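You operate a simulated robot arm through the tools that you are given. There is no shell and no other tool.

You are at the controls of a simulated robot arm. One attempt, no reset.

JOB
Add a scoop of sugar to the egg wash, then brush the dough ball.
Fine: brush it from the egg wash bowl; scoop, brush and tub lid go back; the two rolls stay bare.

Only the result counts: the job must be done as asked and must still hold three seconds after the hand-in. Knocking over, shifting, dropping, spilling or breaking anything else fails it. A push-on lid holds only when it is set on centred and level and pressed home; a screw cap is set on level and turned clockwise until tight.

ROBOT AND FRAMES
A 6-joint arm with a two-finger gripper, fixed in place. Base frame: the origin is on the floor under the middle of its stand, x ahead of it, y to its left, z up; the work surface is at about z = 0.9. Lengths are in m, angles in degrees, forces in N, time in s.
It reaches about 1.298 m from its shoulder. Its first joint turns from -149.0 to 149.0 degrees. Payload 1.57 kg.
The TCP is the grasp point between the finger pads, 0.021 m short of the fingertips. In the tool frame z runs along the fingers and y along their closing line. The gripper opens to 0.07 m; its body begins 0.05 m behind the TCP.
Orientation is that of the tool frame in the base frame, as a unit quaternion [x, y, z, w]. With the fingers straight down and closing along the base's y, the tool's x points along the base's -x, its y along +y and its z along -z.

CONTROLS
- The arm moves only by the tool drive_tool. Its argument "deltas" is one flat list of numbers, 7 for each row, row after row: the shift along the tool's x, y, z in m, then the turn, a rotation vector about the tool's x, y, z in degrees, then the closure, from 0 (fully open) to 1 (shut). In form: [x, y, z, rx, ry, rz, grip, x, y, z, rx, ry, rz, grip, ...]. A call has 1 to 20 rows; each row shifts and turns the commanded pose from where the row before left it, along the tool's axes as they then stand. A row lasts 0.2 s, in which the tool goes at most 0.05 m and 8.6 degrees; a call with a longer step from one row to the next is refused whole, and so is a gripper value outside its range. A pose out of reach is approached as far as the arm can. The call stops where the force on the tool passes 40 N (or 10 N more than at its start, if that is more) or the arm is blocked; 0.2 s more then pass. The fingers move at their own pace (about 0.1037 m/s each) and stop on an object; they squeeze with about 30 N. The grip force told is the motor's: it shows also when the fingers shut on nothing. Time passes only in rows, and 0.2 s behind the last, so rows that do not move let the fingers close. The reply holds the time, the measured pose of the TCP, the force on the tool along the base axes, the opening and the grip force, in the units named above and with some noise, with the torque about the TCP (base axes, N m) and any sound that the robot's microphone picked up, and new pictures: "show" is both (left out), scene, wrist or none.
- Cameras (640 x 400 px; columns grow to the right, rows downward): "scene" is fixed at [0.4007, -0.5017, 1.5426]; the picture's right is [-0.95, 0.31, 0.00], its down [0.28, 0.85, -0.44] and it looks along [-0.14, -0.42, -0.90] (base axes); focal length 240 px, centre (320, 200). "wrist" rides on the gripper at [0.079, 0.004, -0.081] in the tool frame; the picture's right is [-0.05, 1.00, 0.00], its down [-0.67, -0.04, -0.74] and it looks along [-0.74, -0.04, 0.67] (tool axes); focal length 256 px, centre (320, 200). There is no depth. A picture from a camera that has moved, and an enlarged one, comes with that camera's place and axes in the base frame and with its lens.
- slide_trunk(by): slides the trunk up (or, below 0, down) by that many m; the arm rides with it, the base frame stays. It gives what a move gives, with no picture.
- zoom(camera, box): a new picture of the part [left, top, right, bottom] of that camera's present view, enlarged. No time passes.
- sign_off(): hands the job in; it is judged then, once.

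Places have to be worked out from the pictures, the camera data and where the tool is seen. Open the gripper and draw the arm clear of the work before you hand the job in, unless the task says otherwise.

The tools are called after ">>>" as name(argument=value, ...) on one line, values as JSON. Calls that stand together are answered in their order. drive_tool: Moves the arm, as the interface text tells. Its arguments: {"type":"object","properties":{"deltas":{"type":"array","items":{"type":"number"}},"show":{"type":"string","enum":["both","scene","wrist","none"]}},"required":["deltas"]} The other tools are called the same way: slide_trunk (by) moves the trunk up or down; zoom (camera, box) takes an enlarged picture of a part of a camera's view; sign_off () hands the job in.

At the start:

```text
time: 0.0
position: [0.1539, -0.6562, 1.211]
ee_rot: [0.0, 1.0, -0.001, 0.0]
contact_force: [0.1, -0.1, -0.2]
moment: [-0.03, 0.03, -0.01]
finger_gap: 0.0702
grip_force: 0.1
trunk travel left (down, up): [-0.891, 0.079]
```

scene: 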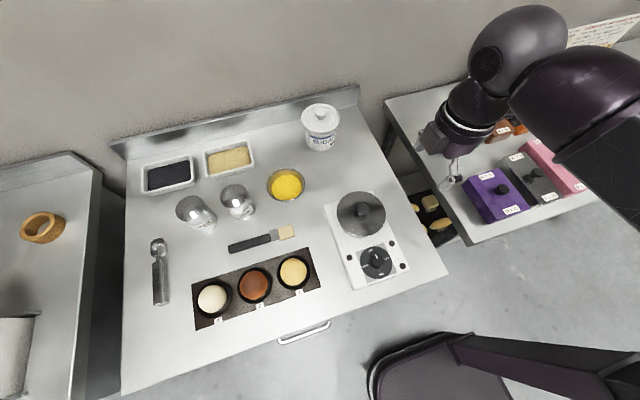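
wrist: 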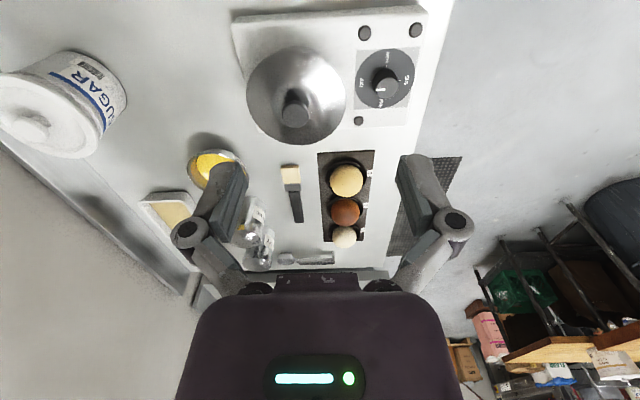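

I'll first look closely at the scene to identify the things on the table.

>>> zoom(camera="scene", box=[110, 90, 350, 240])

>>> zoom(camera="scene", box=[130, 200, 350, 340])

>>> zoom(camera="scene", box=[270, 80, 430, 180])

>>> zoom(camera="wrist", box=[0, 0, 460, 290])

```text
2.67 times, centred on (230, 165) of scene
camera zoom: at [0.4007, -0.5017, 1.5426], right [-0.95, 0.31, 0.0], down [0.28, 0.85, -0.44], along [-0.14, -0.42, -0.9], focal length 641 px, centre (560, 293)
```

zoom: 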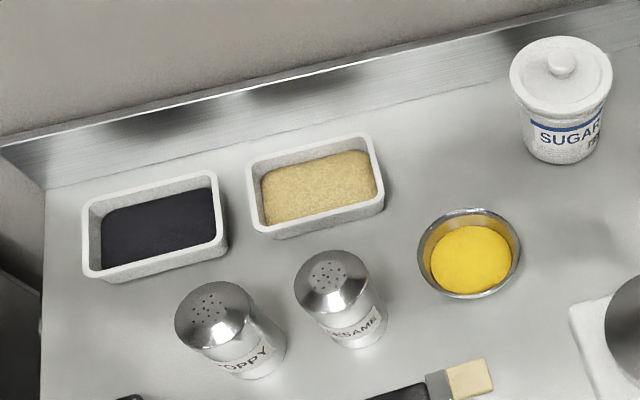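

```text
2.86 times, centred on (240, 270) of scene
camera zoom: at [0.4007, -0.5017, 1.5426], right [-0.95, 0.31, 0.0], down [0.28, 0.85, -0.44], along [-0.14, -0.42, -0.9], focal length 687 px, centre (549, 0)
```

zoom: 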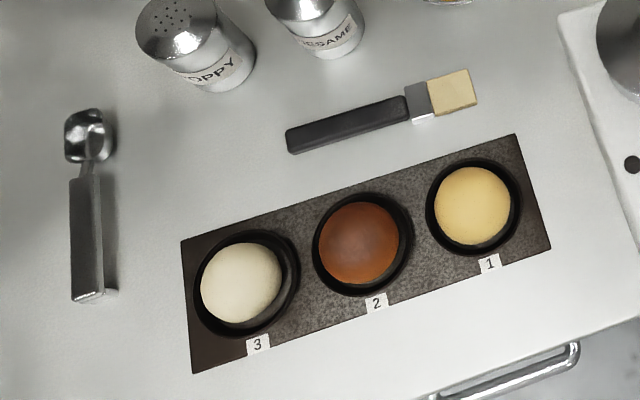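

```text
4.00 times, centred on (350, 130) of scene
camera zoom: at [0.4007, -0.5017, 1.5426], right [-0.95, 0.31, 0.0], down [0.28, 0.85, -0.44], along [-0.14, -0.42, -0.9], focal length 961 px, centre (200, 480)
```

zoom: 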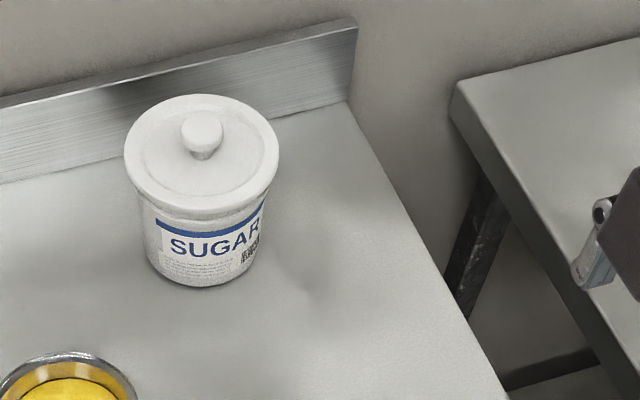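

```text
1.38 times, centred on (230, 145) of wrist
camera zoom: at [0.0749, -0.6531, 1.2924], right [0.05, 1.0, 0.0], down [0.67, -0.04, 0.74], along [0.74, -0.04, -0.67], focal length 353 px, centre (444, 276)
```

zoom: 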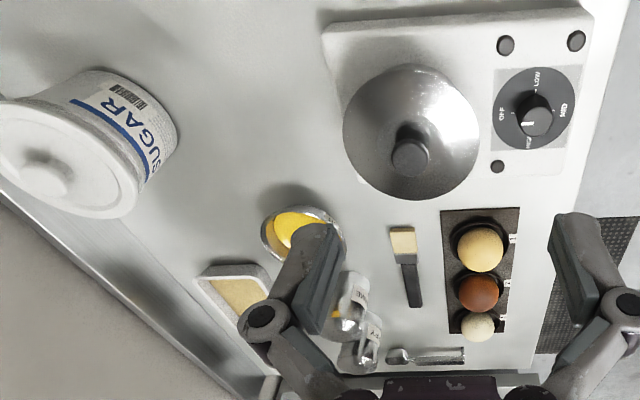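

The table runs along base x with the sugar tub near (0.23,-1.0), the egg wash bowl near (0.39,-0.87), the brush near y=-0.73, the balls near y=-0.61, and the scoop near x=0.76. I'll check the other side items and the sheet, and move the wrist camera to look at the tub.

>>> zoom(camera="scene", box=[400, 0, 640, 150])

>>> zoom(camera="scene", box=[400, 110, 640, 260])

>>> zoom(camera="scene", box=[190, 245, 318, 325])

>>> drive_tool(deltas=[0.0123, -0.0407, -0.0067, 0, 0, 0, 0, 0.0123, -0.0407, -0.0067, 0, 0, 0, 0, 0.0123, -0.0407, -0.0067, 0, 0, 0, 0, 0.0123, -0.0407, -0.0067, 0, 0, 0, 0, 0.0123, -0.0407, -0.0067, 0, 0, 0, 0, 0.0123, -0.0407, -0.0067, 0, 0, 0, 0], show="both")

```text
2.67 times, centred on (520, 75) of scene
camera zoom: at [0.4007, -0.5017, 1.5426], right [-0.95, 0.31, 0.0], down [0.28, 0.85, -0.44], along [-0.14, -0.42, -0.9], focal length 641 px, centre (-213, 533)
```

zoom: 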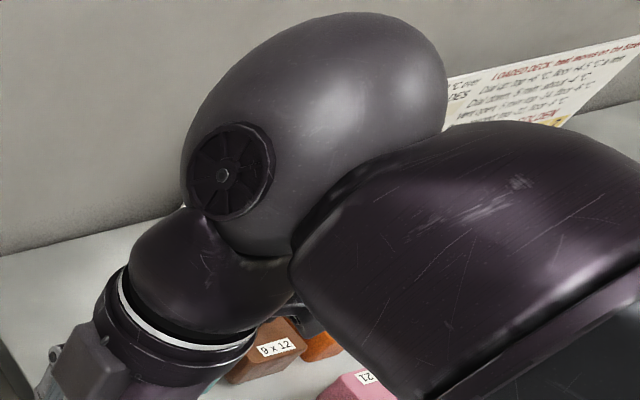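

```text
2.67 times, centred on (520, 185) of scene
camera zoom: at [0.4007, -0.5017, 1.5426], right [-0.95, 0.31, 0.0], down [0.28, 0.85, -0.44], along [-0.14, -0.42, -0.9], focal length 641 px, centre (-213, 240)
```

zoom: 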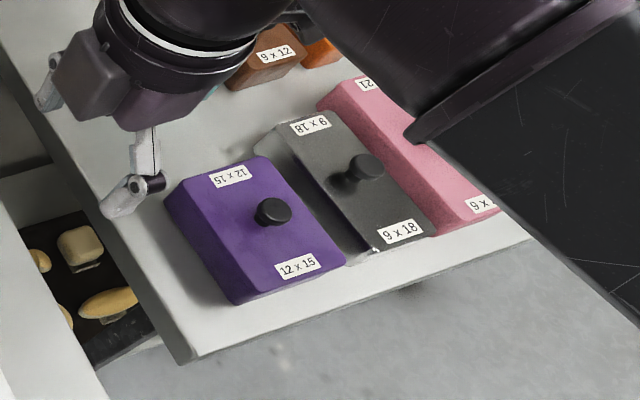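

```text
5.00 times, centred on (254, 285) of scene
camera zoom: at [0.4007, -0.5017, 1.5426], right [-0.95, 0.31, 0.0], down [0.28, 0.85, -0.44], along [-0.14, -0.42, -0.9], focal length 1202 px, centre (650, -225)
```

zoom: 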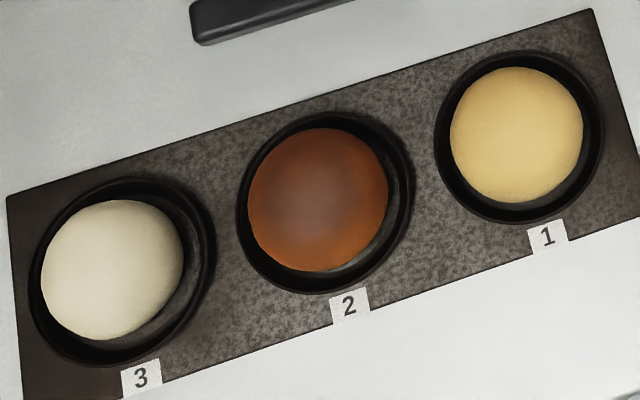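

```text
time: 1.4
position: [0.0807, -0.9056, 1.2085]
ee_rot: [0.0, 1.0, 0.0, 0.0]
contact_force: [-0.4, -0.4, -0.9]
moment: [-0.03, 0.0, -0.02]
finger_gap: 0.0701
grip_force: 0.1
out of reach, approached as far as the arm can: row 1, 2, 3, 4, 5, 6
trunk travel left (down, up): [-0.891, 0.079]
camera wrist: at [0.0008, -0.901, 1.2917], right [0.05, 1.0, 0.0], down [0.67, -0.04, 0.75], along [0.74, -0.04, -0.67], focal length 256 px, centre (320, 200)
```

scene: 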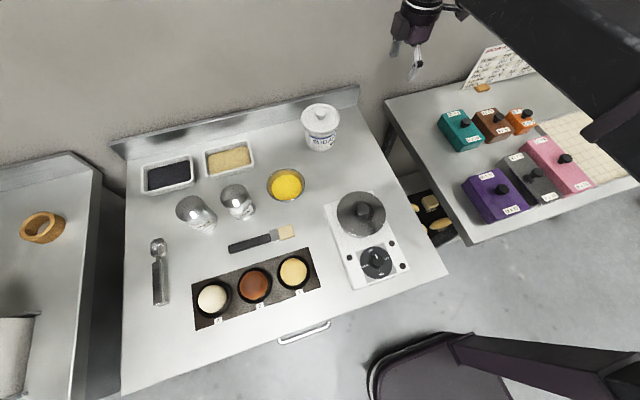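
wrist: 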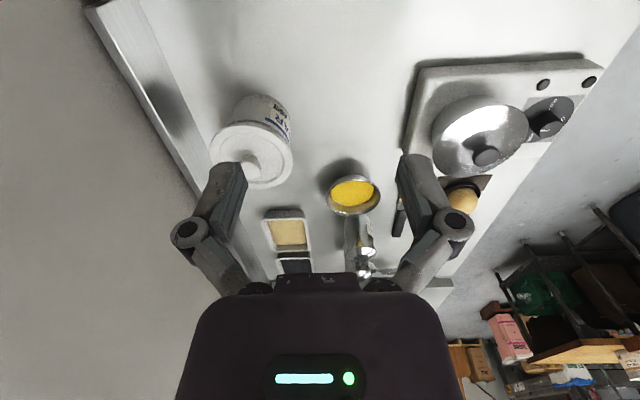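

The arm is now clear; the sign and balls can be read better. I'll zoom on the sign and on the tub from the wrist camera.

>>> zoom(camera="scene", box=[460, 30, 560, 93])

>>> zoom(camera="wrist", box=[180, 70, 420, 220])

>>> zoom(camera="scene", box=[130, 225, 210, 315])

>>> zoom(camera="scene", box=[220, 215, 310, 265])

```text
6.35 times, centred on (510, 62) of scene
camera zoom: at [0.4007, -0.5017, 1.5426], right [-0.95, 0.31, 0.0], down [0.28, 0.85, -0.44], along [-0.14, -0.42, -0.9], focal length 1526 px, centre (-886, 1079)
```

zoom: 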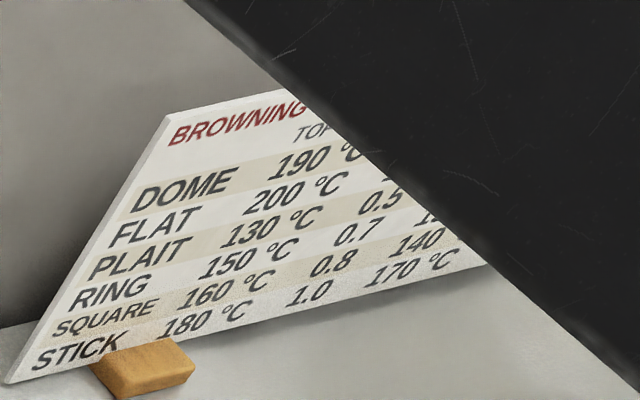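

```text
2.67 times, centred on (300, 145) of wrist
camera zoom: at [0.0008, -0.901, 1.2917], right [0.05, 1.0, 0.0], down [0.67, -0.04, 0.75], along [0.74, -0.04, -0.67], focal length 683 px, centre (373, 347)
```

zoom: 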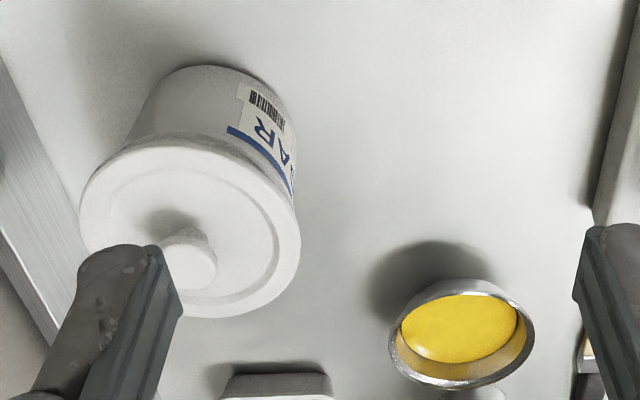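

```text
4.44 times, centred on (170, 270) of scene
camera zoom: at [0.4007, -0.5017, 1.5426], right [-0.95, 0.31, 0.0], down [0.28, 0.85, -0.44], along [-0.14, -0.42, -0.9], focal length 1068 px, centre (987, -111)
```

zoom: 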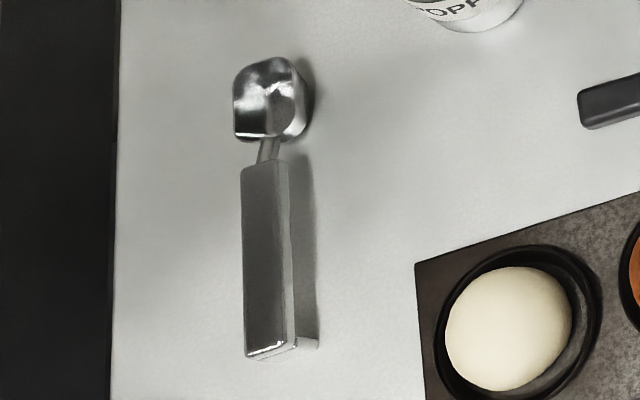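

```text
7.11 times, centred on (265, 240) of scene
camera zoom: at [0.4007, -0.5017, 1.5426], right [-0.95, 0.31, 0.0], down [0.28, 0.85, -0.44], along [-0.14, -0.42, -0.9], focal length 1709 px, centre (711, -84)
```

zoom: 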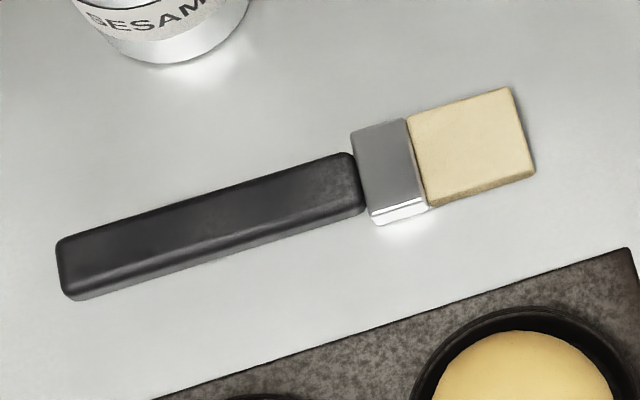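

Triangulating the lid knob from both cameras gives about (0.228, -1.006, 1.028). I'll move above it at about z=1.12 for a closer look.

>>> drive_tool(deltas=[-0.0296, -0.02, 0.018, 0, 0, 0, 0, -0.0296, -0.02, 0.018, 0, 0, 0, 0, -0.0296, -0.02, 0.018, 0, 0, 0, 0, -0.0296, -0.02, 0.018, 0, 0, 0, 0, -0.0296, -0.02, 0.018, 0, 0, 0, 0], show="both")

```text
time: 2.6
position: [0.2286, -1.0008, 1.2096]
ee_rot: [0.0, 1.0, 0.0, 0.0]
contact_force: [-0.5, 0.1, -0.4]
moment: [-0.04, 0.02, 0.01]
finger_gap: 0.07
grip_force: 0.0
out of reach, approached as far as the arm can: row 1, 2, 3, 4, 5
trunk travel left (down, up): [-0.891, 0.079]
camera wrist: at [0.1497, -0.9973, 1.2917], right [0.05, 1.0, 0.0], down [0.67, -0.04, 0.74], along [0.74, -0.04, -0.67], focal length 256 px, centre (320, 200)
```

scene: 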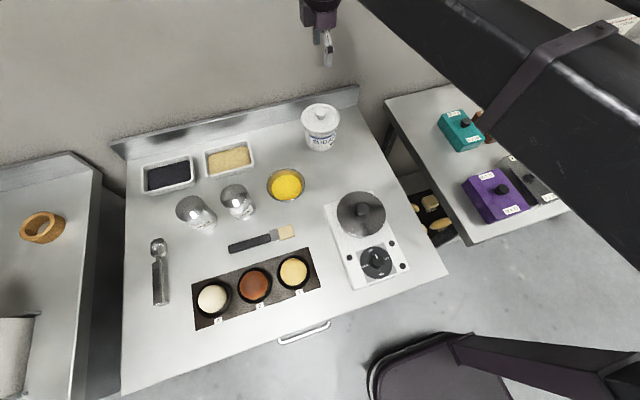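
wrist: 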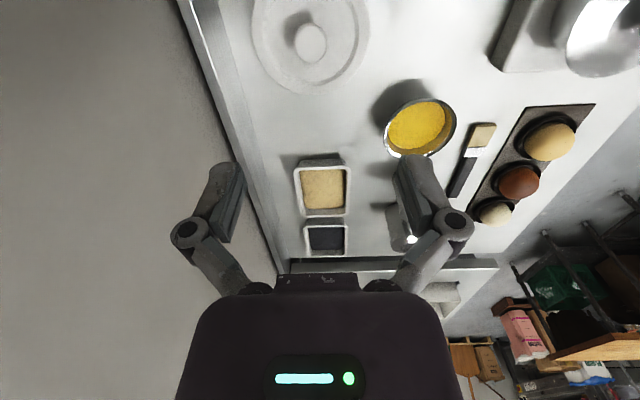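

The tool's height stayed at about 1.21 whatever z I commanded, so the vertical motion may come only from the trunk. I'll test with a small trunk slide down.

>>> slide_trunk(by=-0.04)

>>> drive_tool(deltas=[0, 0, 0.0, 0, 0, 0, 0], show="wrist")

```text
time: 3.4
position: [0.2287, -1.0, 1.1696]
ee_rot: [0.0, 1.0, 0.0, -0.001]
contact_force: [-0.4, 0.1, -0.9]
moment: [0.01, -0.01, 0.02]
finger_gap: 0.0703
grip_force: 0.1
trunk travel left (down, up): [-0.851, 0.119]
```

```text
time: 3.8
position: [0.2275, -1.0004, 1.1693]
ee_rot: [-0.001, 1.0, 0.0, 0.0]
contact_force: [-0.2, 0.0, -0.1]
moment: [0.01, 0.0, -0.01]
finger_gap: 0.0702
grip_force: 0.1
trunk travel left (down, up): [-0.851, 0.119]
camera wrist: at [0.1486, -0.9962, 1.2524], right [0.05, 1.0, 0.0], down [0.67, -0.04, 0.74], along [0.74, -0.04, -0.67], focal length 256 px, centre (320, 200)
```

wrist: 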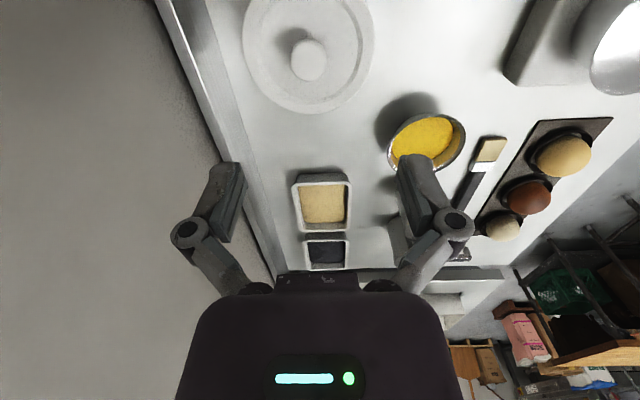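

Confirmed: the trunk sets the height. Now I'll test how tilting affects the height with a temporary 24° tilt about the tool's x here, high above the tub.

>>> drive_tool(deltas=[0, 0, 0, 8, 0, 0, 0, 0, 0, 0, 8, 0, 0, 0, 0, 0, 0, 8, 0, 0, 0], show="scene")

```text
time: 4.6
position: [0.2278, -0.9995, 1.1869]
ee_rot: [0.0, 0.978, -0.208, -0.001]
contact_force: [0.2, 0.0, 0.4]
moment: [-0.01, -0.03, -0.02]
finger_gap: 0.0699
grip_force: 0.0
out of reach, approached as far as the arm can: row 2, 3
trunk travel left (down, up): [-0.851, 0.119]
```

scene: 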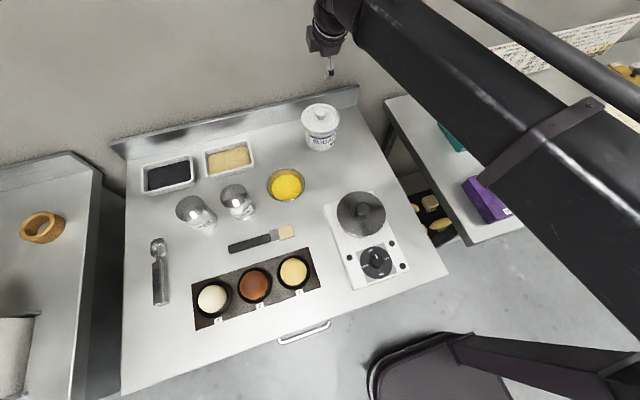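

Tilting keeps xy and raises the TCP by about 0.203·(1−cos θ), so the wrist centre is 0.203 m above the TCP. I'll undo the tilt and look closely at the lid knob.

>>> drive_tool(deltas=[0, 0, 0, -8, 0, 0, 0, 0, 0, 0, -8, 0, 0, 0, 0, 0, 0, -8, 0, 0, 0, 0, 0, 0, 0, 0, 0, 0], show="none")

>>> zoom(camera="wrist", box=[230, 0, 390, 120])

```text
time: 5.6
position: [0.2278, -0.9999, 1.1699]
ee_rot: [-0.001, 1.0, 0.002, 0.0]
contact_force: [-0.4, -0.3, -0.6]
moment: [-0.01, 0.03, 0.0]
finger_gap: 0.0702
grip_force: 0.0
out of reach, approached as far as the arm can: row 1, 2
trunk travel left (down, up): [-0.851, 0.119]
```

```text
3.33 times, centred on (310, 60) of wrist
camera zoom: at [0.149, -0.996, 1.2526], right [0.05, 1.0, 0.0], down [0.67, -0.04, 0.74], along [0.74, -0.04, -0.67], focal length 853 px, centre (353, 667)
```

zoom: 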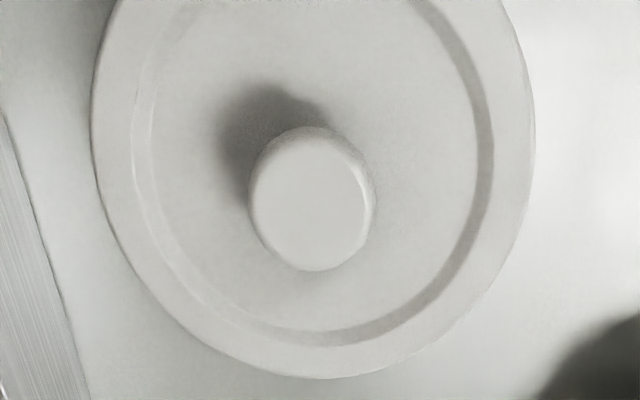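

The knob's centre is about (0.2276, -1.0096), 0.03 m wide. I'll shift over it and lower the trunk to about z=1.07.

>>> drive_tool(deltas=[0, -0.0097, 0, 0, 0, 0, 0, 0, 0, 0, 0, 0, 0, 0], show="none")

>>> slide_trunk(by=-0.1)

>>> zoom(camera="scene", box=[270, 80, 370, 155])

>>> zoom(camera="wrist", box=[180, 0, 460, 200])

```text
time: 6.2
position: [0.2286, -1.0101, 1.1709]
ee_rot: [-0.001, 1.0, 0.0, 0.0]
contact_force: [0.3, -0.3, -0.3]
moment: [0.03, 0.01, 0.01]
finger_gap: 0.0702
grip_force: 0.1
trunk travel left (down, up): [-0.851, 0.119]
```

```text
time: 7.6
position: [0.228, -1.0093, 1.0712]
ee_rot: [0.001, 1.0, 0.0, 0.0]
contact_force: [0.3, 0.5, 0.6]
moment: [-0.02, 0.0, 0.0]
finger_gap: 0.07
grip_force: 0.1
trunk travel left (down, up): [-0.751, 0.219]
```

```text
5.33 times, centred on (320, 118) of scene
camera zoom: at [0.4007, -0.5017, 1.5426], right [-0.95, 0.31, 0.0], down [0.28, 0.85, -0.44], along [-0.14, -0.42, -0.9], focal length 1282 px, centre (320, 640)
```

zoom: 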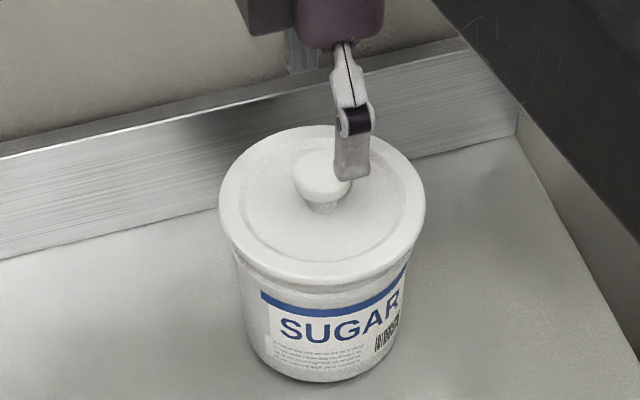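

```text
2.00 times, centred on (320, 100) of wrist
camera zoom: at [0.1489, -1.0057, 1.1525], right [0.05, 1.0, 0.0], down [0.67, -0.04, 0.74], along [0.74, -0.04, -0.67], focal length 512 px, centre (320, 400)
```

zoom: 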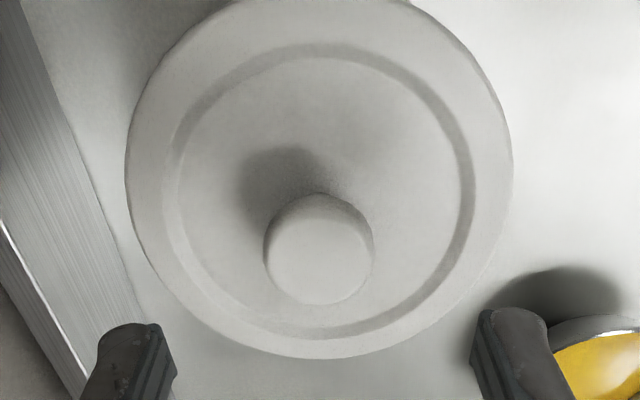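

The knob's top is at about z=1.03 and the lid plate at about 1.004. I'll lower so the TCP is at 1.029 and close on the knob.

>>> slide_trunk(by=-0.042)

>>> drive_tool(deltas=[0, 0, 0, 0, 0, 0, 0.5, 0, 0, 0, 0, 0, 0, 1, 0, 0, 0, 0, 0, 0, 1, 0, 0, 0, 0, 0, 0, 1], show="both")

```text
time: 8.4
position: [0.2287, -1.0093, 1.0274]
ee_rot: [0.001, 1.0, 0.0, 0.0]
contact_force: [0.4, 0.8, 0.1]
moment: [0.01, 0.01, 0.0]
finger_gap: 0.0698
grip_force: 0.0
trunk travel left (down, up): [-0.709, 0.261]
```

```text
time: 9.4
position: [0.2289, -1.0091, 1.0289]
ee_rot: [0.0, 1.0, 0.0, 0.0]
contact_force: [1.5, 0.3, 2.9]
moment: [0.02, 0.03, 0.02]
finger_gap: 0.0297
grip_force: 30.1
trunk travel left (down, up): [-0.709, 0.261]
camera wrist: at [0.1488, -1.0054, 1.1107], right [0.05, 1.0, 0.0], down [0.67, -0.04, 0.74], along [0.74, -0.04, -0.67], focal length 256 px, centre (320, 200)
```

scene: 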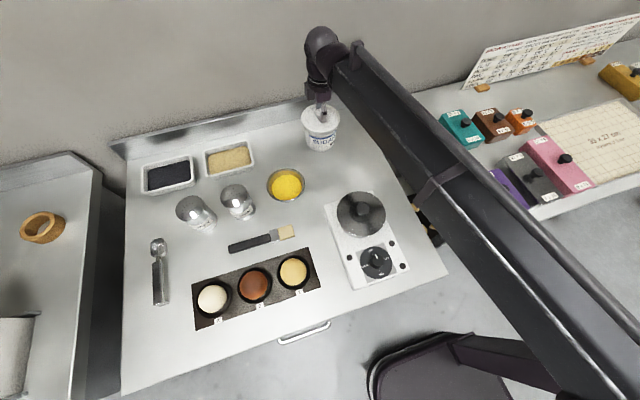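
wrist: 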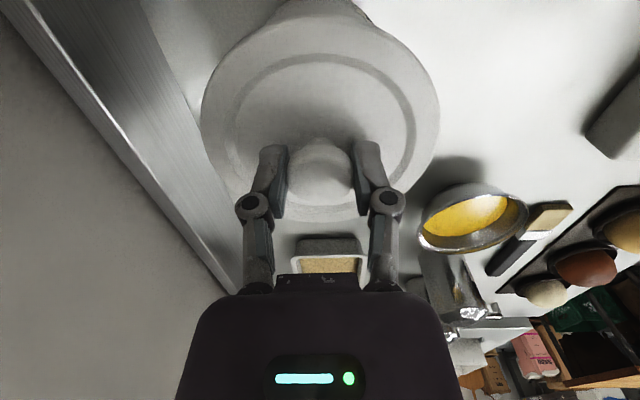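

The fingers hold the 0.03 m knob. I'll lift the trunk slightly and check whether the lid comes free without the tub.

>>> slide_trunk(by=0.015)

>>> zoom(camera="scene", box=[270, 80, 370, 155])

```text
time: 10.0
position: [0.2288, -1.0086, 1.0426]
ee_rot: [0.0, 1.0, 0.0, -0.001]
contact_force: [0.0, 0.0, 0.2]
moment: [0.01, -0.04, 0.0]
finger_gap: 0.0297
grip_force: 30.1
trunk travel left (down, up): [-0.724, 0.246]
```

```text
5.33 times, centred on (320, 118) of scene
camera zoom: at [0.4007, -0.5017, 1.5426], right [-0.95, 0.31, 0.0], down [0.28, 0.85, -0.44], along [-0.14, -0.42, -0.9], focal length 1282 px, centre (320, 640)
```

zoom: 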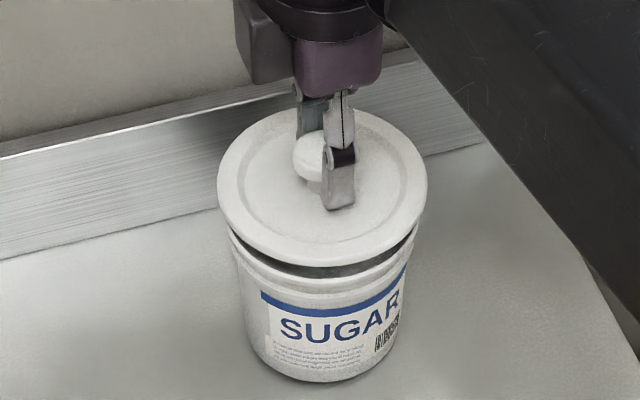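

The lid comes off freely with the tub staying put (closed-lid TCP height was ≈1.028). I'll raise it clear and carry it to an empty spot near (0.115,-0.90).

>>> slide_trunk(by=0.05)

>>> drive_tool(deltas=[0.0285, 0.02725, 0, 0, 0, 0, 1, 0.0285, 0.02725, 0, 0, 0, 0, 1, 0.0285, 0.02725, 0, 0, 0, 0, 1, 0.0285, 0.02725, 0, 0, 0, 0, 1, 0, 0, 0, 0, 0, 0, 1], show="both")

>>> zoom(camera="scene", box=[270, 80, 430, 180])

```text
time: 11.0
position: [0.2293, -1.0095, 1.0923]
ee_rot: [-0.001, 1.0, 0.0, 0.0]
contact_force: [1.0, 0.8, -0.2]
moment: [-0.03, 0.03, -0.02]
finger_gap: 0.0297
grip_force: 30.3
trunk travel left (down, up): [-0.774, 0.196]
```

```text
time: 12.2
position: [0.1111, -0.9021, 1.0918]
ee_rot: [-0.001, 1.0, 0.0, 0.0]
contact_force: [0.3, -0.3, -0.9]
moment: [-0.01, 0.02, 0.02]
finger_gap: 0.0295
grip_force: 30.4
trunk travel left (down, up): [-0.774, 0.196]
camera wrist: at [0.0327, -0.8973, 1.1751], right [0.05, 1.0, 0.0], down [0.67, -0.04, 0.74], along [0.74, -0.04, -0.67], focal length 256 px, centre (320, 200)
```

scene: 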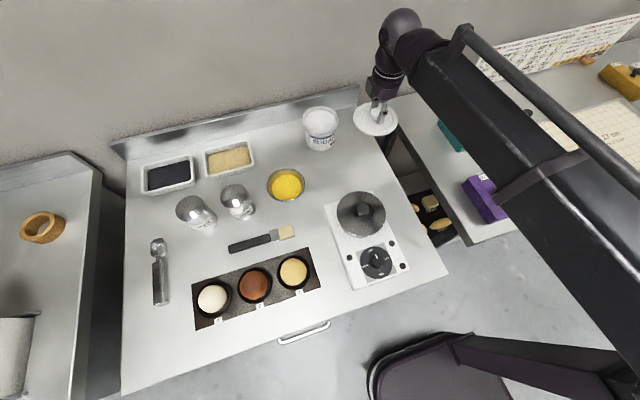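
wrist: 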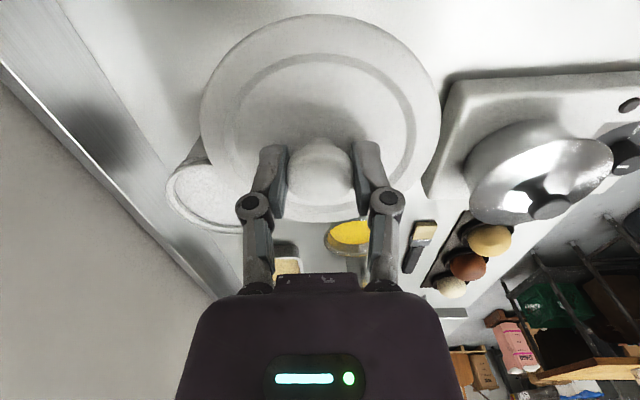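

```text
4.00 times, centred on (350, 130) of scene
camera zoom: at [0.4007, -0.5017, 1.5426], right [-0.95, 0.31, 0.0], down [0.28, 0.85, -0.44], along [-0.14, -0.42, -0.9], focal length 961 px, centre (200, 480)
```

zoom: 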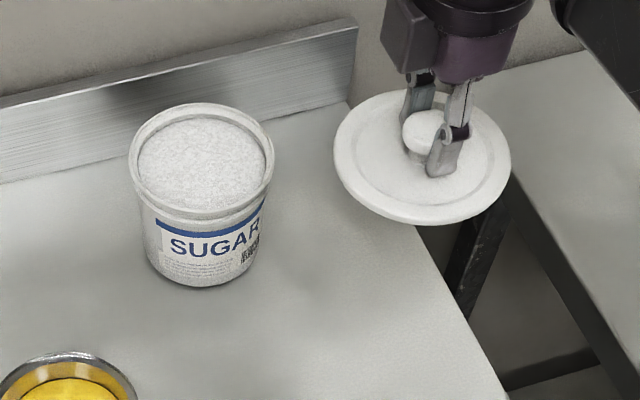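

The lid is above the free area and the sugar sits about 15-20 mm below the rim. I'll lower the lid toward the table, first to just above contact.

>>> slide_trunk(by=-0.14)

>>> zoom(camera="scene", box=[310, 110, 430, 185])

```text
time: 13.8
position: [0.1123, -0.9016, 0.9522]
ee_rot: [-0.001, 1.0, 0.0, 0.0]
contact_force: [1.0, -0.7, 0.4]
moment: [-0.03, 0.03, 0.03]
finger_gap: 0.0299
grip_force: 29.7
trunk travel left (down, up): [-0.634, 0.336]
```

```text
5.33 times, centred on (370, 148) of scene
camera zoom: at [0.4007, -0.5017, 1.5426], right [-0.95, 0.31, 0.0], down [0.28, 0.85, -0.44], along [-0.14, -0.42, -0.9], focal length 1282 px, centre (53, 480)
```

zoom: 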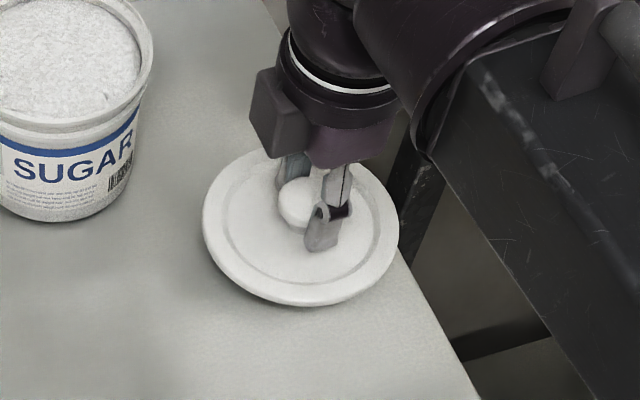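

The lid is still partly past the table's right edge (edge seems at x≈0.068), so I'll move it inward to about (0.165,-0.88) before setting it down.

>>> drive_tool(deltas=[-0.0265, 0.0108, 0, 0, 0, 0, 1, -0.0265, 0.0108, 0, 0, 0, 0, 1, 0, 0, 0, 0, 0, 0, 1], show="none")

>>> slide_trunk(by=-0.008)

>>> zoom(camera="scene", box=[290, 110, 410, 185])

```text
time: 14.6
position: [0.1637, -0.8806, 0.9529]
ee_rot: [-0.001, 1.0, 0.001, 0.0]
contact_force: [-0.3, -0.5, 0.1]
moment: [0.0, -0.01, 0.01]
finger_gap: 0.0296
grip_force: 30.1
trunk travel left (down, up): [-0.634, 0.336]
```

```text
time: 15.2
position: [0.1651, -0.8805, 0.946]
ee_rot: [0.0, 1.0, 0.0, 0.0]
contact_force: [0.0, -1.5, 0.2]
moment: [-0.01, -0.02, -0.04]
finger_gap: 0.0295
grip_force: 30.2
trunk travel left (down, up): [-0.626, 0.344]
```

```text
5.33 times, centred on (350, 148) of scene
camera zoom: at [0.4007, -0.5017, 1.5426], right [-0.95, 0.31, 0.0], down [0.28, 0.85, -0.44], along [-0.14, -0.42, -0.9], focal length 1282 px, centre (160, 480)
```

zoom: 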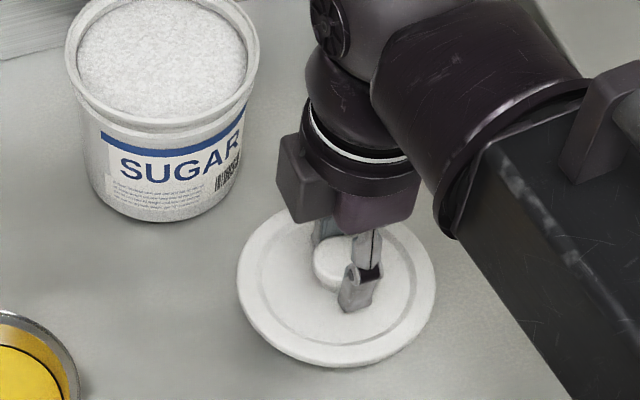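

No contact yet at z=0.946; I'll step down a few mm at a time until the force shows the lid rests on the table.

>>> slide_trunk(by=-0.004)

>>> slide_trunk(by=-0.004)

```text
time: 15.7
position: [0.1639, -0.8813, 0.9404]
ee_rot: [0.0, 1.0, 0.0, 0.001]
contact_force: [0.4, 0.4, -0.4]
moment: [-0.02, -0.01, -0.02]
finger_gap: 0.0296
grip_force: 29.8
trunk travel left (down, up): [-0.622, 0.348]
```

```text
time: 16.3
position: [0.1641, -0.8804, 0.9373]
ee_rot: [0.0, 1.0, -0.001, 0.0]
contact_force: [1.4, -2.8, 11.2]
moment: [0.05, 0.0, 0.0]
finger_gap: 0.0295
grip_force: 30.2
trunk travel left (down, up): [-0.618, 0.352]
```

Contact (11 N) at TCP z=0.937, so the lid rests on the table. I'll relieve the pressure, open and raise the arm.

>>> slide_trunk(by=0.001)

>>> drive_tool(deltas=[0, 0, 0, 0, 0, 0, 0.3, 0, 0, 0, 0, 0, 0, 0, 0, 0, 0, 0, 0, 0, 0], show="none")

>>> slide_trunk(by=0.25)

>>> zoom(camera="wrist", box=[180, 0, 500, 200])

>>> zoom(camera="scene", box=[250, 90, 430, 203])

```text
time: 16.8
position: [0.1641, -0.8803, 0.9382]
ee_rot: [0.0, 1.0, 0.0, 0.001]
contact_force: [-0.1, 0.8, 1.2]
moment: [-0.01, 0.0, -0.02]
finger_gap: 0.0294
grip_force: 29.5
trunk travel left (down, up): [-0.619, 0.351]
```

```text
time: 17.6
position: [0.164, -0.881, 0.9388]
ee_rot: [0.0, 1.0, 0.0, 0.0]
contact_force: [-0.1, -0.2, -0.3]
moment: [0.0, 0.03, -0.01]
finger_gap: 0.0698
grip_force: 0.0
trunk travel left (down, up): [-0.619, 0.351]
```

```text
time: 20.1
position: [0.1646, -0.882, 1.1876]
ee_rot: [0.0, 1.0, 0.001, -0.001]
contact_force: [0.5, 0.9, -1.0]
moment: [0.0, 0.01, 0.01]
finger_gap: 0.0701
grip_force: 0.1
trunk travel left (down, up): [-0.869, 0.101]
```

```text
2.00 times, centred on (340, 100) of wrist
camera zoom: at [0.0848, -0.8767, 1.2703], right [0.05, 1.0, 0.0], down [0.67, -0.04, 0.74], along [0.74, -0.04, -0.67], focal length 512 px, centre (280, 400)
```

zoom: 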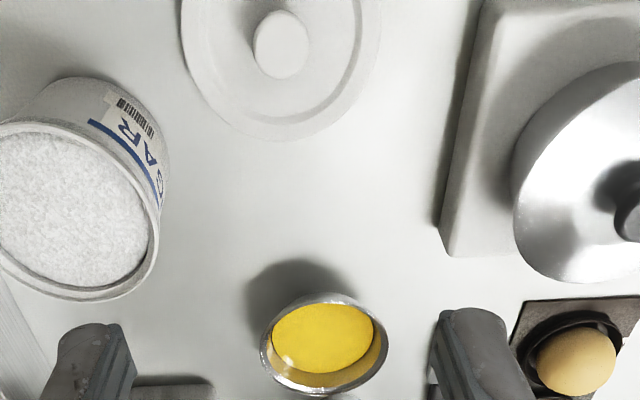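

```text
3.54 times, centred on (340, 146) of scene
camera zoom: at [0.4007, -0.5017, 1.5426], right [-0.95, 0.31, 0.0], down [0.28, 0.85, -0.44], along [-0.14, -0.42, -0.9], focal length 851 px, centre (249, 389)
```

zoom: 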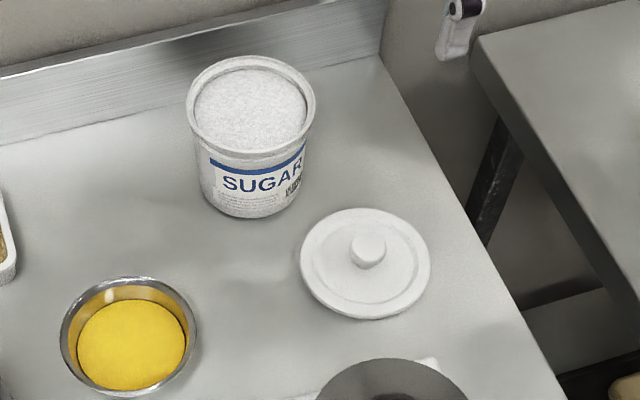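

The lid lies safely on the table. Now I'll travel high to a viewpoint before the scoop.

>>> drive_tool(deltas=[-0.0433, 0.01464, 0, 0, 0, 0, 0, -0.0433, 0.01464, 0, 0, 0, 0, 0, -0.0433, 0.01464, 0, 0, 0, 0, 0, -0.0433, 0.01464, 0, 0, 0, 0, 0, -0.0433, 0.01464, 0, 0, 0, 0, 0, -0.0433, 0.01464, 0, 0, 0, 0, 0, -0.0433, 0.01464, 0, 0, 0, 0, 0, -0.0433, 0.01464, 0, 0, 0, 0, 0, -0.0433, 0.01464, 0, 0, 0, 0, 0, -0.0433, 0.01464, 0, 0, 0, 0, 0, -0.0433, 0.01464, 0, 0, 0, 0, 0], show="both")

>>> zoom(camera="wrist", box=[180, 0, 500, 200])

```text
time: 22.6
position: [0.6409, -0.7195, 1.1874]
ee_rot: [-0.001, 1.0, 0.001, 0.0]
contact_force: [-0.1, 0.4, -0.3]
moment: [-0.03, 0.01, 0.01]
finger_gap: 0.07
grip_force: 0.1
out of reach, approached as far as the arm can: row 5, 9
trunk travel left (down, up): [-0.869, 0.101]
camera wrist: at [0.5615, -0.7158, 1.2702], right [0.05, 1.0, 0.0], down [0.67, -0.04, 0.74], along [0.74, -0.04, -0.67], focal length 256 px, centre (320, 200)
```

scene: 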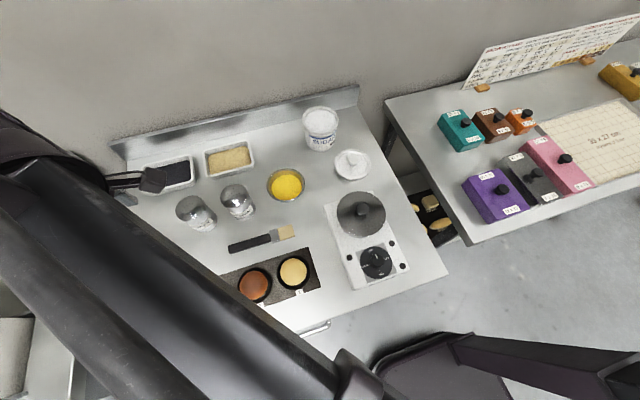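
wrist: 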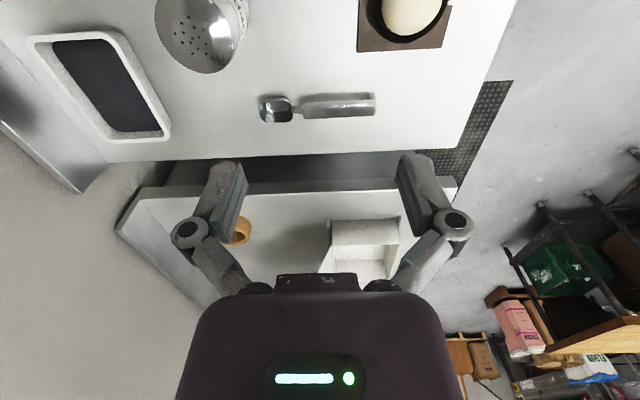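

```text
2.00 times, centred on (340, 100) of wrist
camera zoom: at [0.5615, -0.7158, 1.2702], right [0.05, 1.0, 0.0], down [0.67, -0.04, 0.74], along [0.74, -0.04, -0.67], focal length 512 px, centre (280, 400)
```

zoom: 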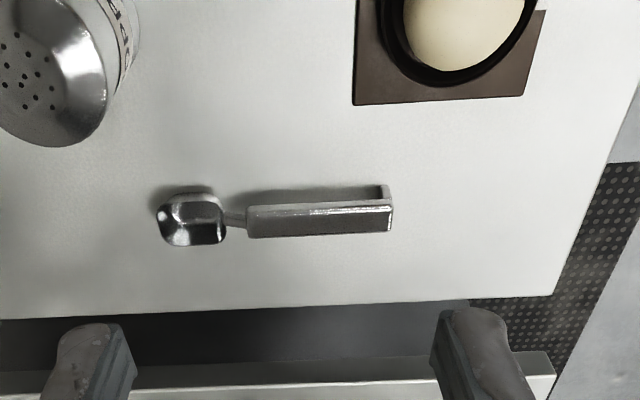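

The scoop lies along y at x≈0.752: bowl centre near y=-0.793, raised handle from y≈-0.749 to -0.646. I'll yaw the tool +90° so the fingers close along x and the camera looks along the scoop.

>>> drive_tool(deltas=[0, 0, 0, 0, 0, 8.182, 0, 0, 0, 0, 0, 0, 8.182, 0, 0, 0, 0, 0, 0, 8.182, 0, 0, 0, 0, 0, 0, 8.182, 0, 0, 0, 0, 0, 0, 8.182, 0, 0, 0, 0, 0, 0, 8.182, 0, 0, 0, 0, 0, 0, 8.182, 0, 0, 0, 0, 0, 0, 8.182, 0, 0, 0, 0, 0, 0, 8.182, 0, 0, 0, 0, 0, 0, 8.182, 0, 0, 0, 0, 0, 0, 8.182, 0, 0.03, 0, 0, 0, 0, 0, 0, 0.03, 0.037, 0, 0, 0, 0, 0, 0, 0.037, 0, 0, 0, 0, 0, 0, 0.037, 0, 0, 0, 0, 0], show="wrist")

```text
time: 25.8
position: [0.7557, -0.6598, 1.1865]
ee_rot: [0.706, 0.708, -0.001, -0.001]
contact_force: [-0.1, 0.1, -0.5]
moment: [0.02, 0.01, 0.0]
finger_gap: 0.07
grip_force: 0.0
trunk travel left (down, up): [-0.869, 0.101]
camera wrist: at [0.7592, -0.5803, 1.2697], right [1.0, -0.05, 0.0], down [-0.04, -0.67, 0.74], along [-0.04, -0.74, -0.67], focal length 256 px, centre (320, 200)
```

wrist: 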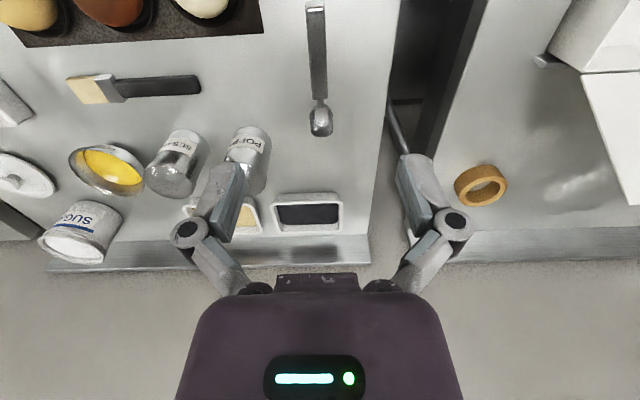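

The orientation is right. I'll lower the trunk for a closer view of the scoop's handle.

>>> slide_trunk(by=-0.12)

>>> zoom(camera="wrist", box=[220, 0, 420, 160])

>>> zoom(camera="scene", box=[120, 220, 220, 310])

```text
time: 27.2
position: [0.7535, -0.6587, 1.0682]
ee_rot: [0.707, 0.708, 0.001, 0.0]
contact_force: [1.2, -0.1, 0.6]
moment: [0.0, 0.02, 0.02]
finger_gap: 0.07
grip_force: 0.1
trunk travel left (down, up): [-0.749, 0.221]
```

```text
2.50 times, centred on (320, 80) of wrist
camera zoom: at [0.7575, -0.5801, 1.1505], right [1.0, -0.05, 0.0], down [-0.04, -0.67, 0.74], along [-0.04, -0.74, -0.67], focal length 640 px, centre (320, 500)
```

zoom: 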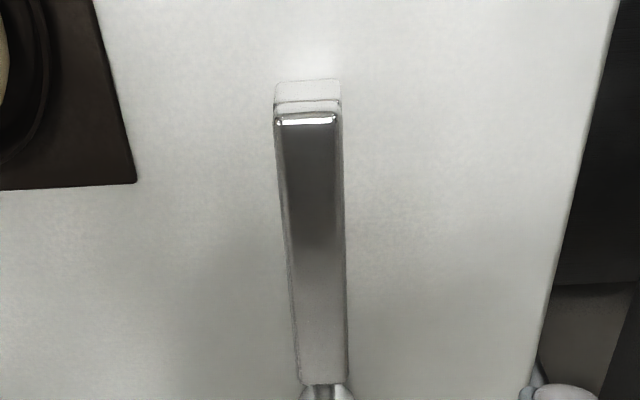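

```text
4.44 times, centred on (170, 265) of scene
camera zoom: at [0.4007, -0.5017, 1.5426], right [-0.95, 0.31, 0.0], down [0.28, 0.85, -0.44], along [-0.14, -0.42, -0.9], focal length 1068 px, centre (987, -89)
```

zoom: 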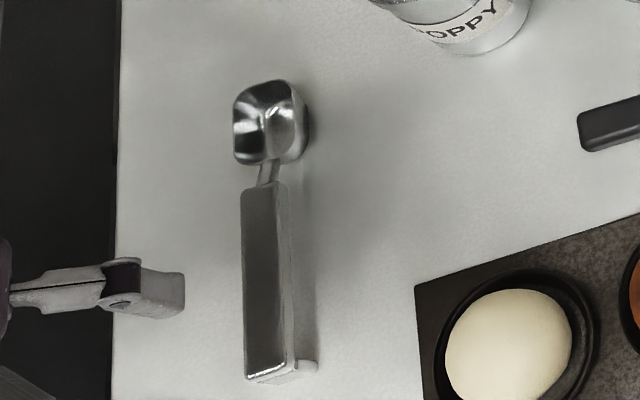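

The handle is 0.02 wide, top at z≈0.923, centred at x≈0.7505, spanning y=-0.755 to -0.65. I'll centre over it at y=-0.69 and lower close to the table.

>>> drive_tool(deltas=[-0.031, -0.004, 0, 0, 0, 0, 0, 0, 0, 0, 0, 0, 0, 0], show="none")

>>> slide_trunk(by=-0.135)

>>> zoom(camera="wrist", box=[200, 60, 440, 260])

>>> zoom(camera="scene", box=[100, 200, 240, 320])

```text
time: 27.9
position: [0.7487, -0.6909, 1.0681]
ee_rot: [0.707, 0.707, 0.0, 0.0]
contact_force: [-1.3, 0.6, 0.4]
moment: [-0.05, 0.01, 0.01]
finger_gap: 0.07
grip_force: 0.1
trunk travel left (down, up): [-0.749, 0.221]
```

```text
time: 29.5
position: [0.7487, -0.6908, 0.9324]
ee_rot: [0.707, 0.708, 0.001, -0.001]
contact_force: [-0.8, -1.7, 1.4]
moment: [0.0, 0.02, 0.01]
finger_gap: 0.0698
grip_force: 0.1
trunk travel left (down, up): [-0.614, 0.356]
```

```text
2.00 times, centred on (320, 160) of wrist
camera zoom: at [0.7536, -0.6115, 1.0155], right [1.0, -0.05, 0.0], down [-0.04, -0.67, 0.74], along [-0.04, -0.74, -0.67], focal length 512 px, centre (320, 280)
```

zoom: 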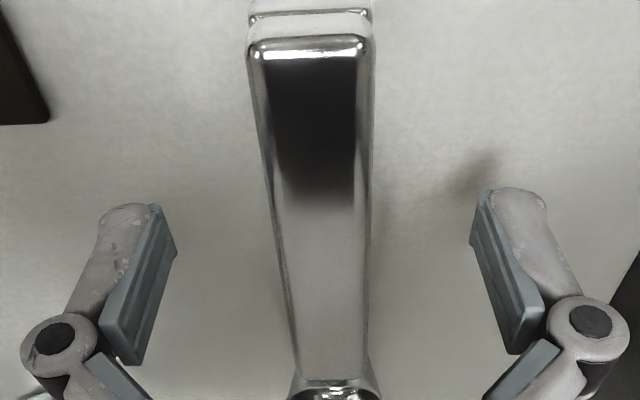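

```text
3.33 times, centred on (170, 260) of scene
camera zoom: at [0.4007, -0.5017, 1.5426], right [-0.95, 0.31, 0.0], down [0.28, 0.85, -0.44], along [-0.14, -0.42, -0.9], focal length 801 px, centre (820, 0)
```

zoom: 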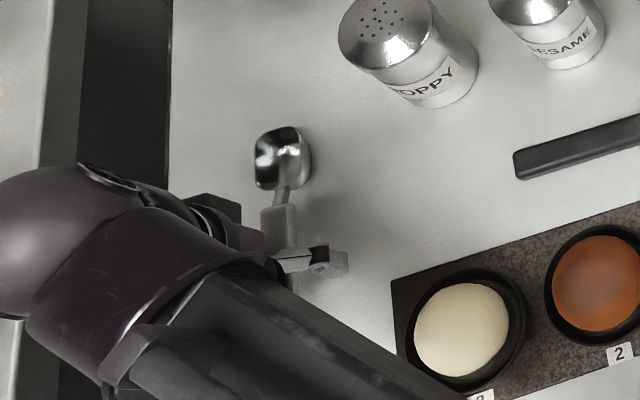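

The handle is centred between the pads. I'll go down 6 mm more and close on it.

>>> slide_trunk(by=-0.006)

>>> drive_tool(deltas=[0, 0, 0, 0, 0, 0, 0.5, 0, 0, 0, 0, 0, 0, 1, 0, 0, 0, 0, 0, 0, 1, 0, 0, 0, 0, 0, 0, 1], show="none")

>>> zoom(camera="wrist", box=[200, 60, 440, 260])

```text
time: 30.0
position: [0.7481, -0.6908, 0.9266]
ee_rot: [0.707, 0.707, 0.0, 0.001]
contact_force: [-0.3, 0.2, 0.2]
moment: [0.05, -0.02, 0.0]
finger_gap: 0.0701
grip_force: 0.0
trunk travel left (down, up): [-0.608, 0.362]
```

```text
time: 31.0
position: [0.7483, -0.6902, 0.928]
ee_rot: [0.707, 0.707, 0.0, -0.001]
contact_force: [-1.4, 0.3, 3.5]
moment: [0.0, 0.02, -0.06]
finger_gap: 0.0203
grip_force: 29.8
trunk travel left (down, up): [-0.608, 0.362]
```

```text
2.00 times, centred on (320, 160) of wrist
camera zoom: at [0.7534, -0.6113, 1.0097], right [1.0, -0.05, 0.0], down [-0.04, -0.67, 0.74], along [-0.04, -0.74, -0.67], focal length 512 px, centre (320, 280)
```

zoom: 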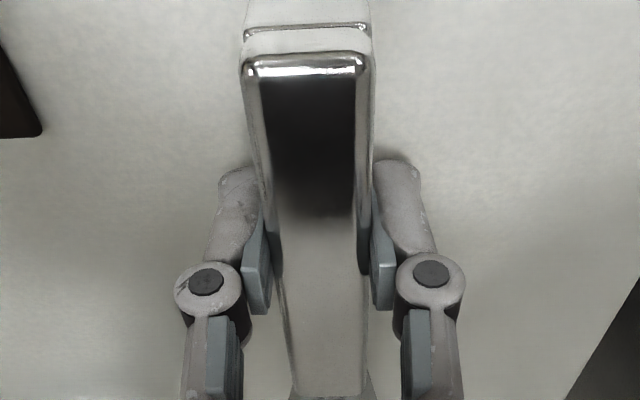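

Gripped (gap 0.0203) at TCP (0.748,-0.690,0.927), trunk down-travel 0.608 — the place to return it. I'll lift 0.2 m and check the scoop hangs level.

>>> slide_trunk(by=0.2)

>>> zoom(camera="wrist", box=[200, 60, 440, 260])

>>> zoom(camera="scene", box=[60, 180, 220, 320])

```text
time: 33.2
position: [0.7497, -0.692, 1.1273]
ee_rot: [0.708, 0.706, 0.0, 0.0]
contact_force: [-0.4, 1.4, -1.3]
moment: [0.01, 0.0, 0.02]
finger_gap: 0.0203
grip_force: 30.4
trunk travel left (down, up): [-0.808, 0.162]
```

```text
2.00 times, centred on (320, 160) of wrist
camera zoom: at [0.7537, -0.6116, 1.2092], right [1.0, -0.05, 0.0], down [-0.04, -0.67, 0.74], along [-0.04, -0.74, -0.67], focal length 512 px, centre (320, 280)
```

zoom: 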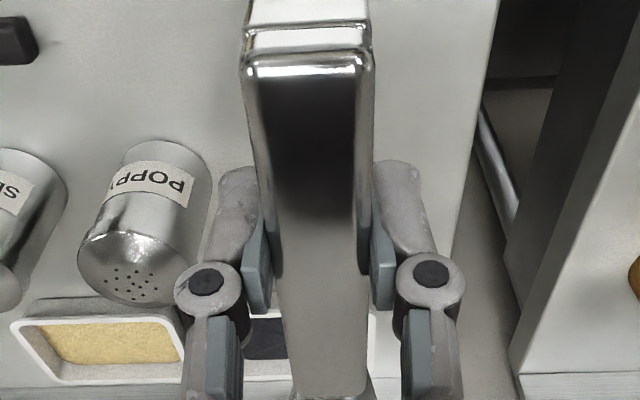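

```text
2.86 times, centred on (140, 250) of scene
camera zoom: at [0.4007, -0.5017, 1.5426], right [-0.95, 0.31, 0.0], down [0.28, 0.85, -0.44], along [-0.14, -0.42, -0.9], focal length 687 px, centre (834, 57)
```

zoom: 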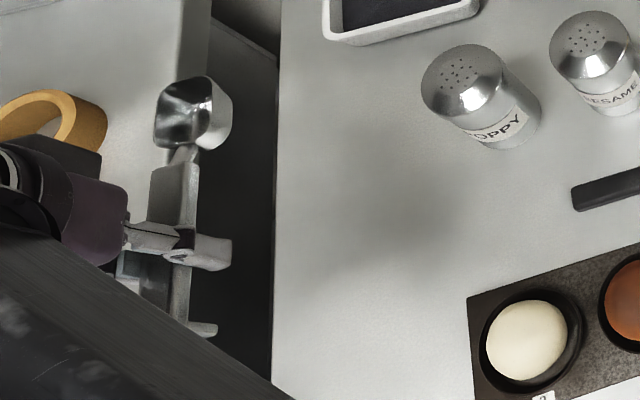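

The scoop is held firmly and level. I'll yaw another +90° so the scoop points toward −x (away from the wall and shakers when tilted).

>>> drive_tool(deltas=[0, 0, 0, 0, 0, 8.182, 1, 0, 0, 0, 0, 0, 8.182, 1, 0, 0, 0, 0, 0, 8.182, 1, 0, 0, 0, 0, 0, 8.182, 1, 0, 0, 0, 0, 0, 8.182, 1, 0, 0, 0, 0, 0, 8.182, 1, 0, 0, 0, 0, 0, 8.182, 1, 0, 0, 0, 0, 0, 8.182, 1, 0, 0, 0, 0, 0, 8.182, 1, 0, 0, 0, 0, 0, 8.182, 1, 0, 0, 0, 0, 0, 8.182, 1], show="both")

```text
time: 35.6
position: [0.7506, -0.6901, 1.1256]
ee_rot: [1.0, -0.001, 0.0, 0.0]
contact_force: [0.2, -0.5, -0.6]
moment: [-0.01, -0.02, 0.0]
finger_gap: 0.0205
grip_force: 29.9
trunk travel left (down, up): [-0.808, 0.162]
camera wrist: at [0.8291, -0.6954, 1.2093], right [-0.06, -1.0, 0.0], down [-0.67, 0.04, 0.74], along [-0.74, 0.04, -0.67], focal length 256 px, centre (320, 200)
```

scene: 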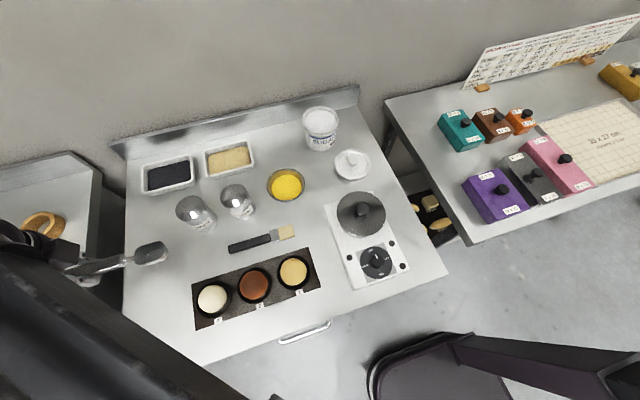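
wrist: 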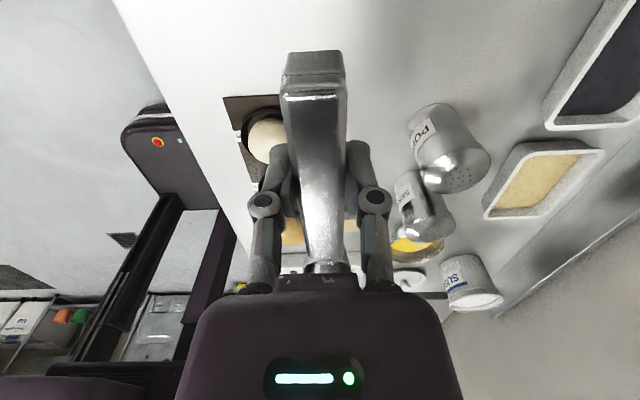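

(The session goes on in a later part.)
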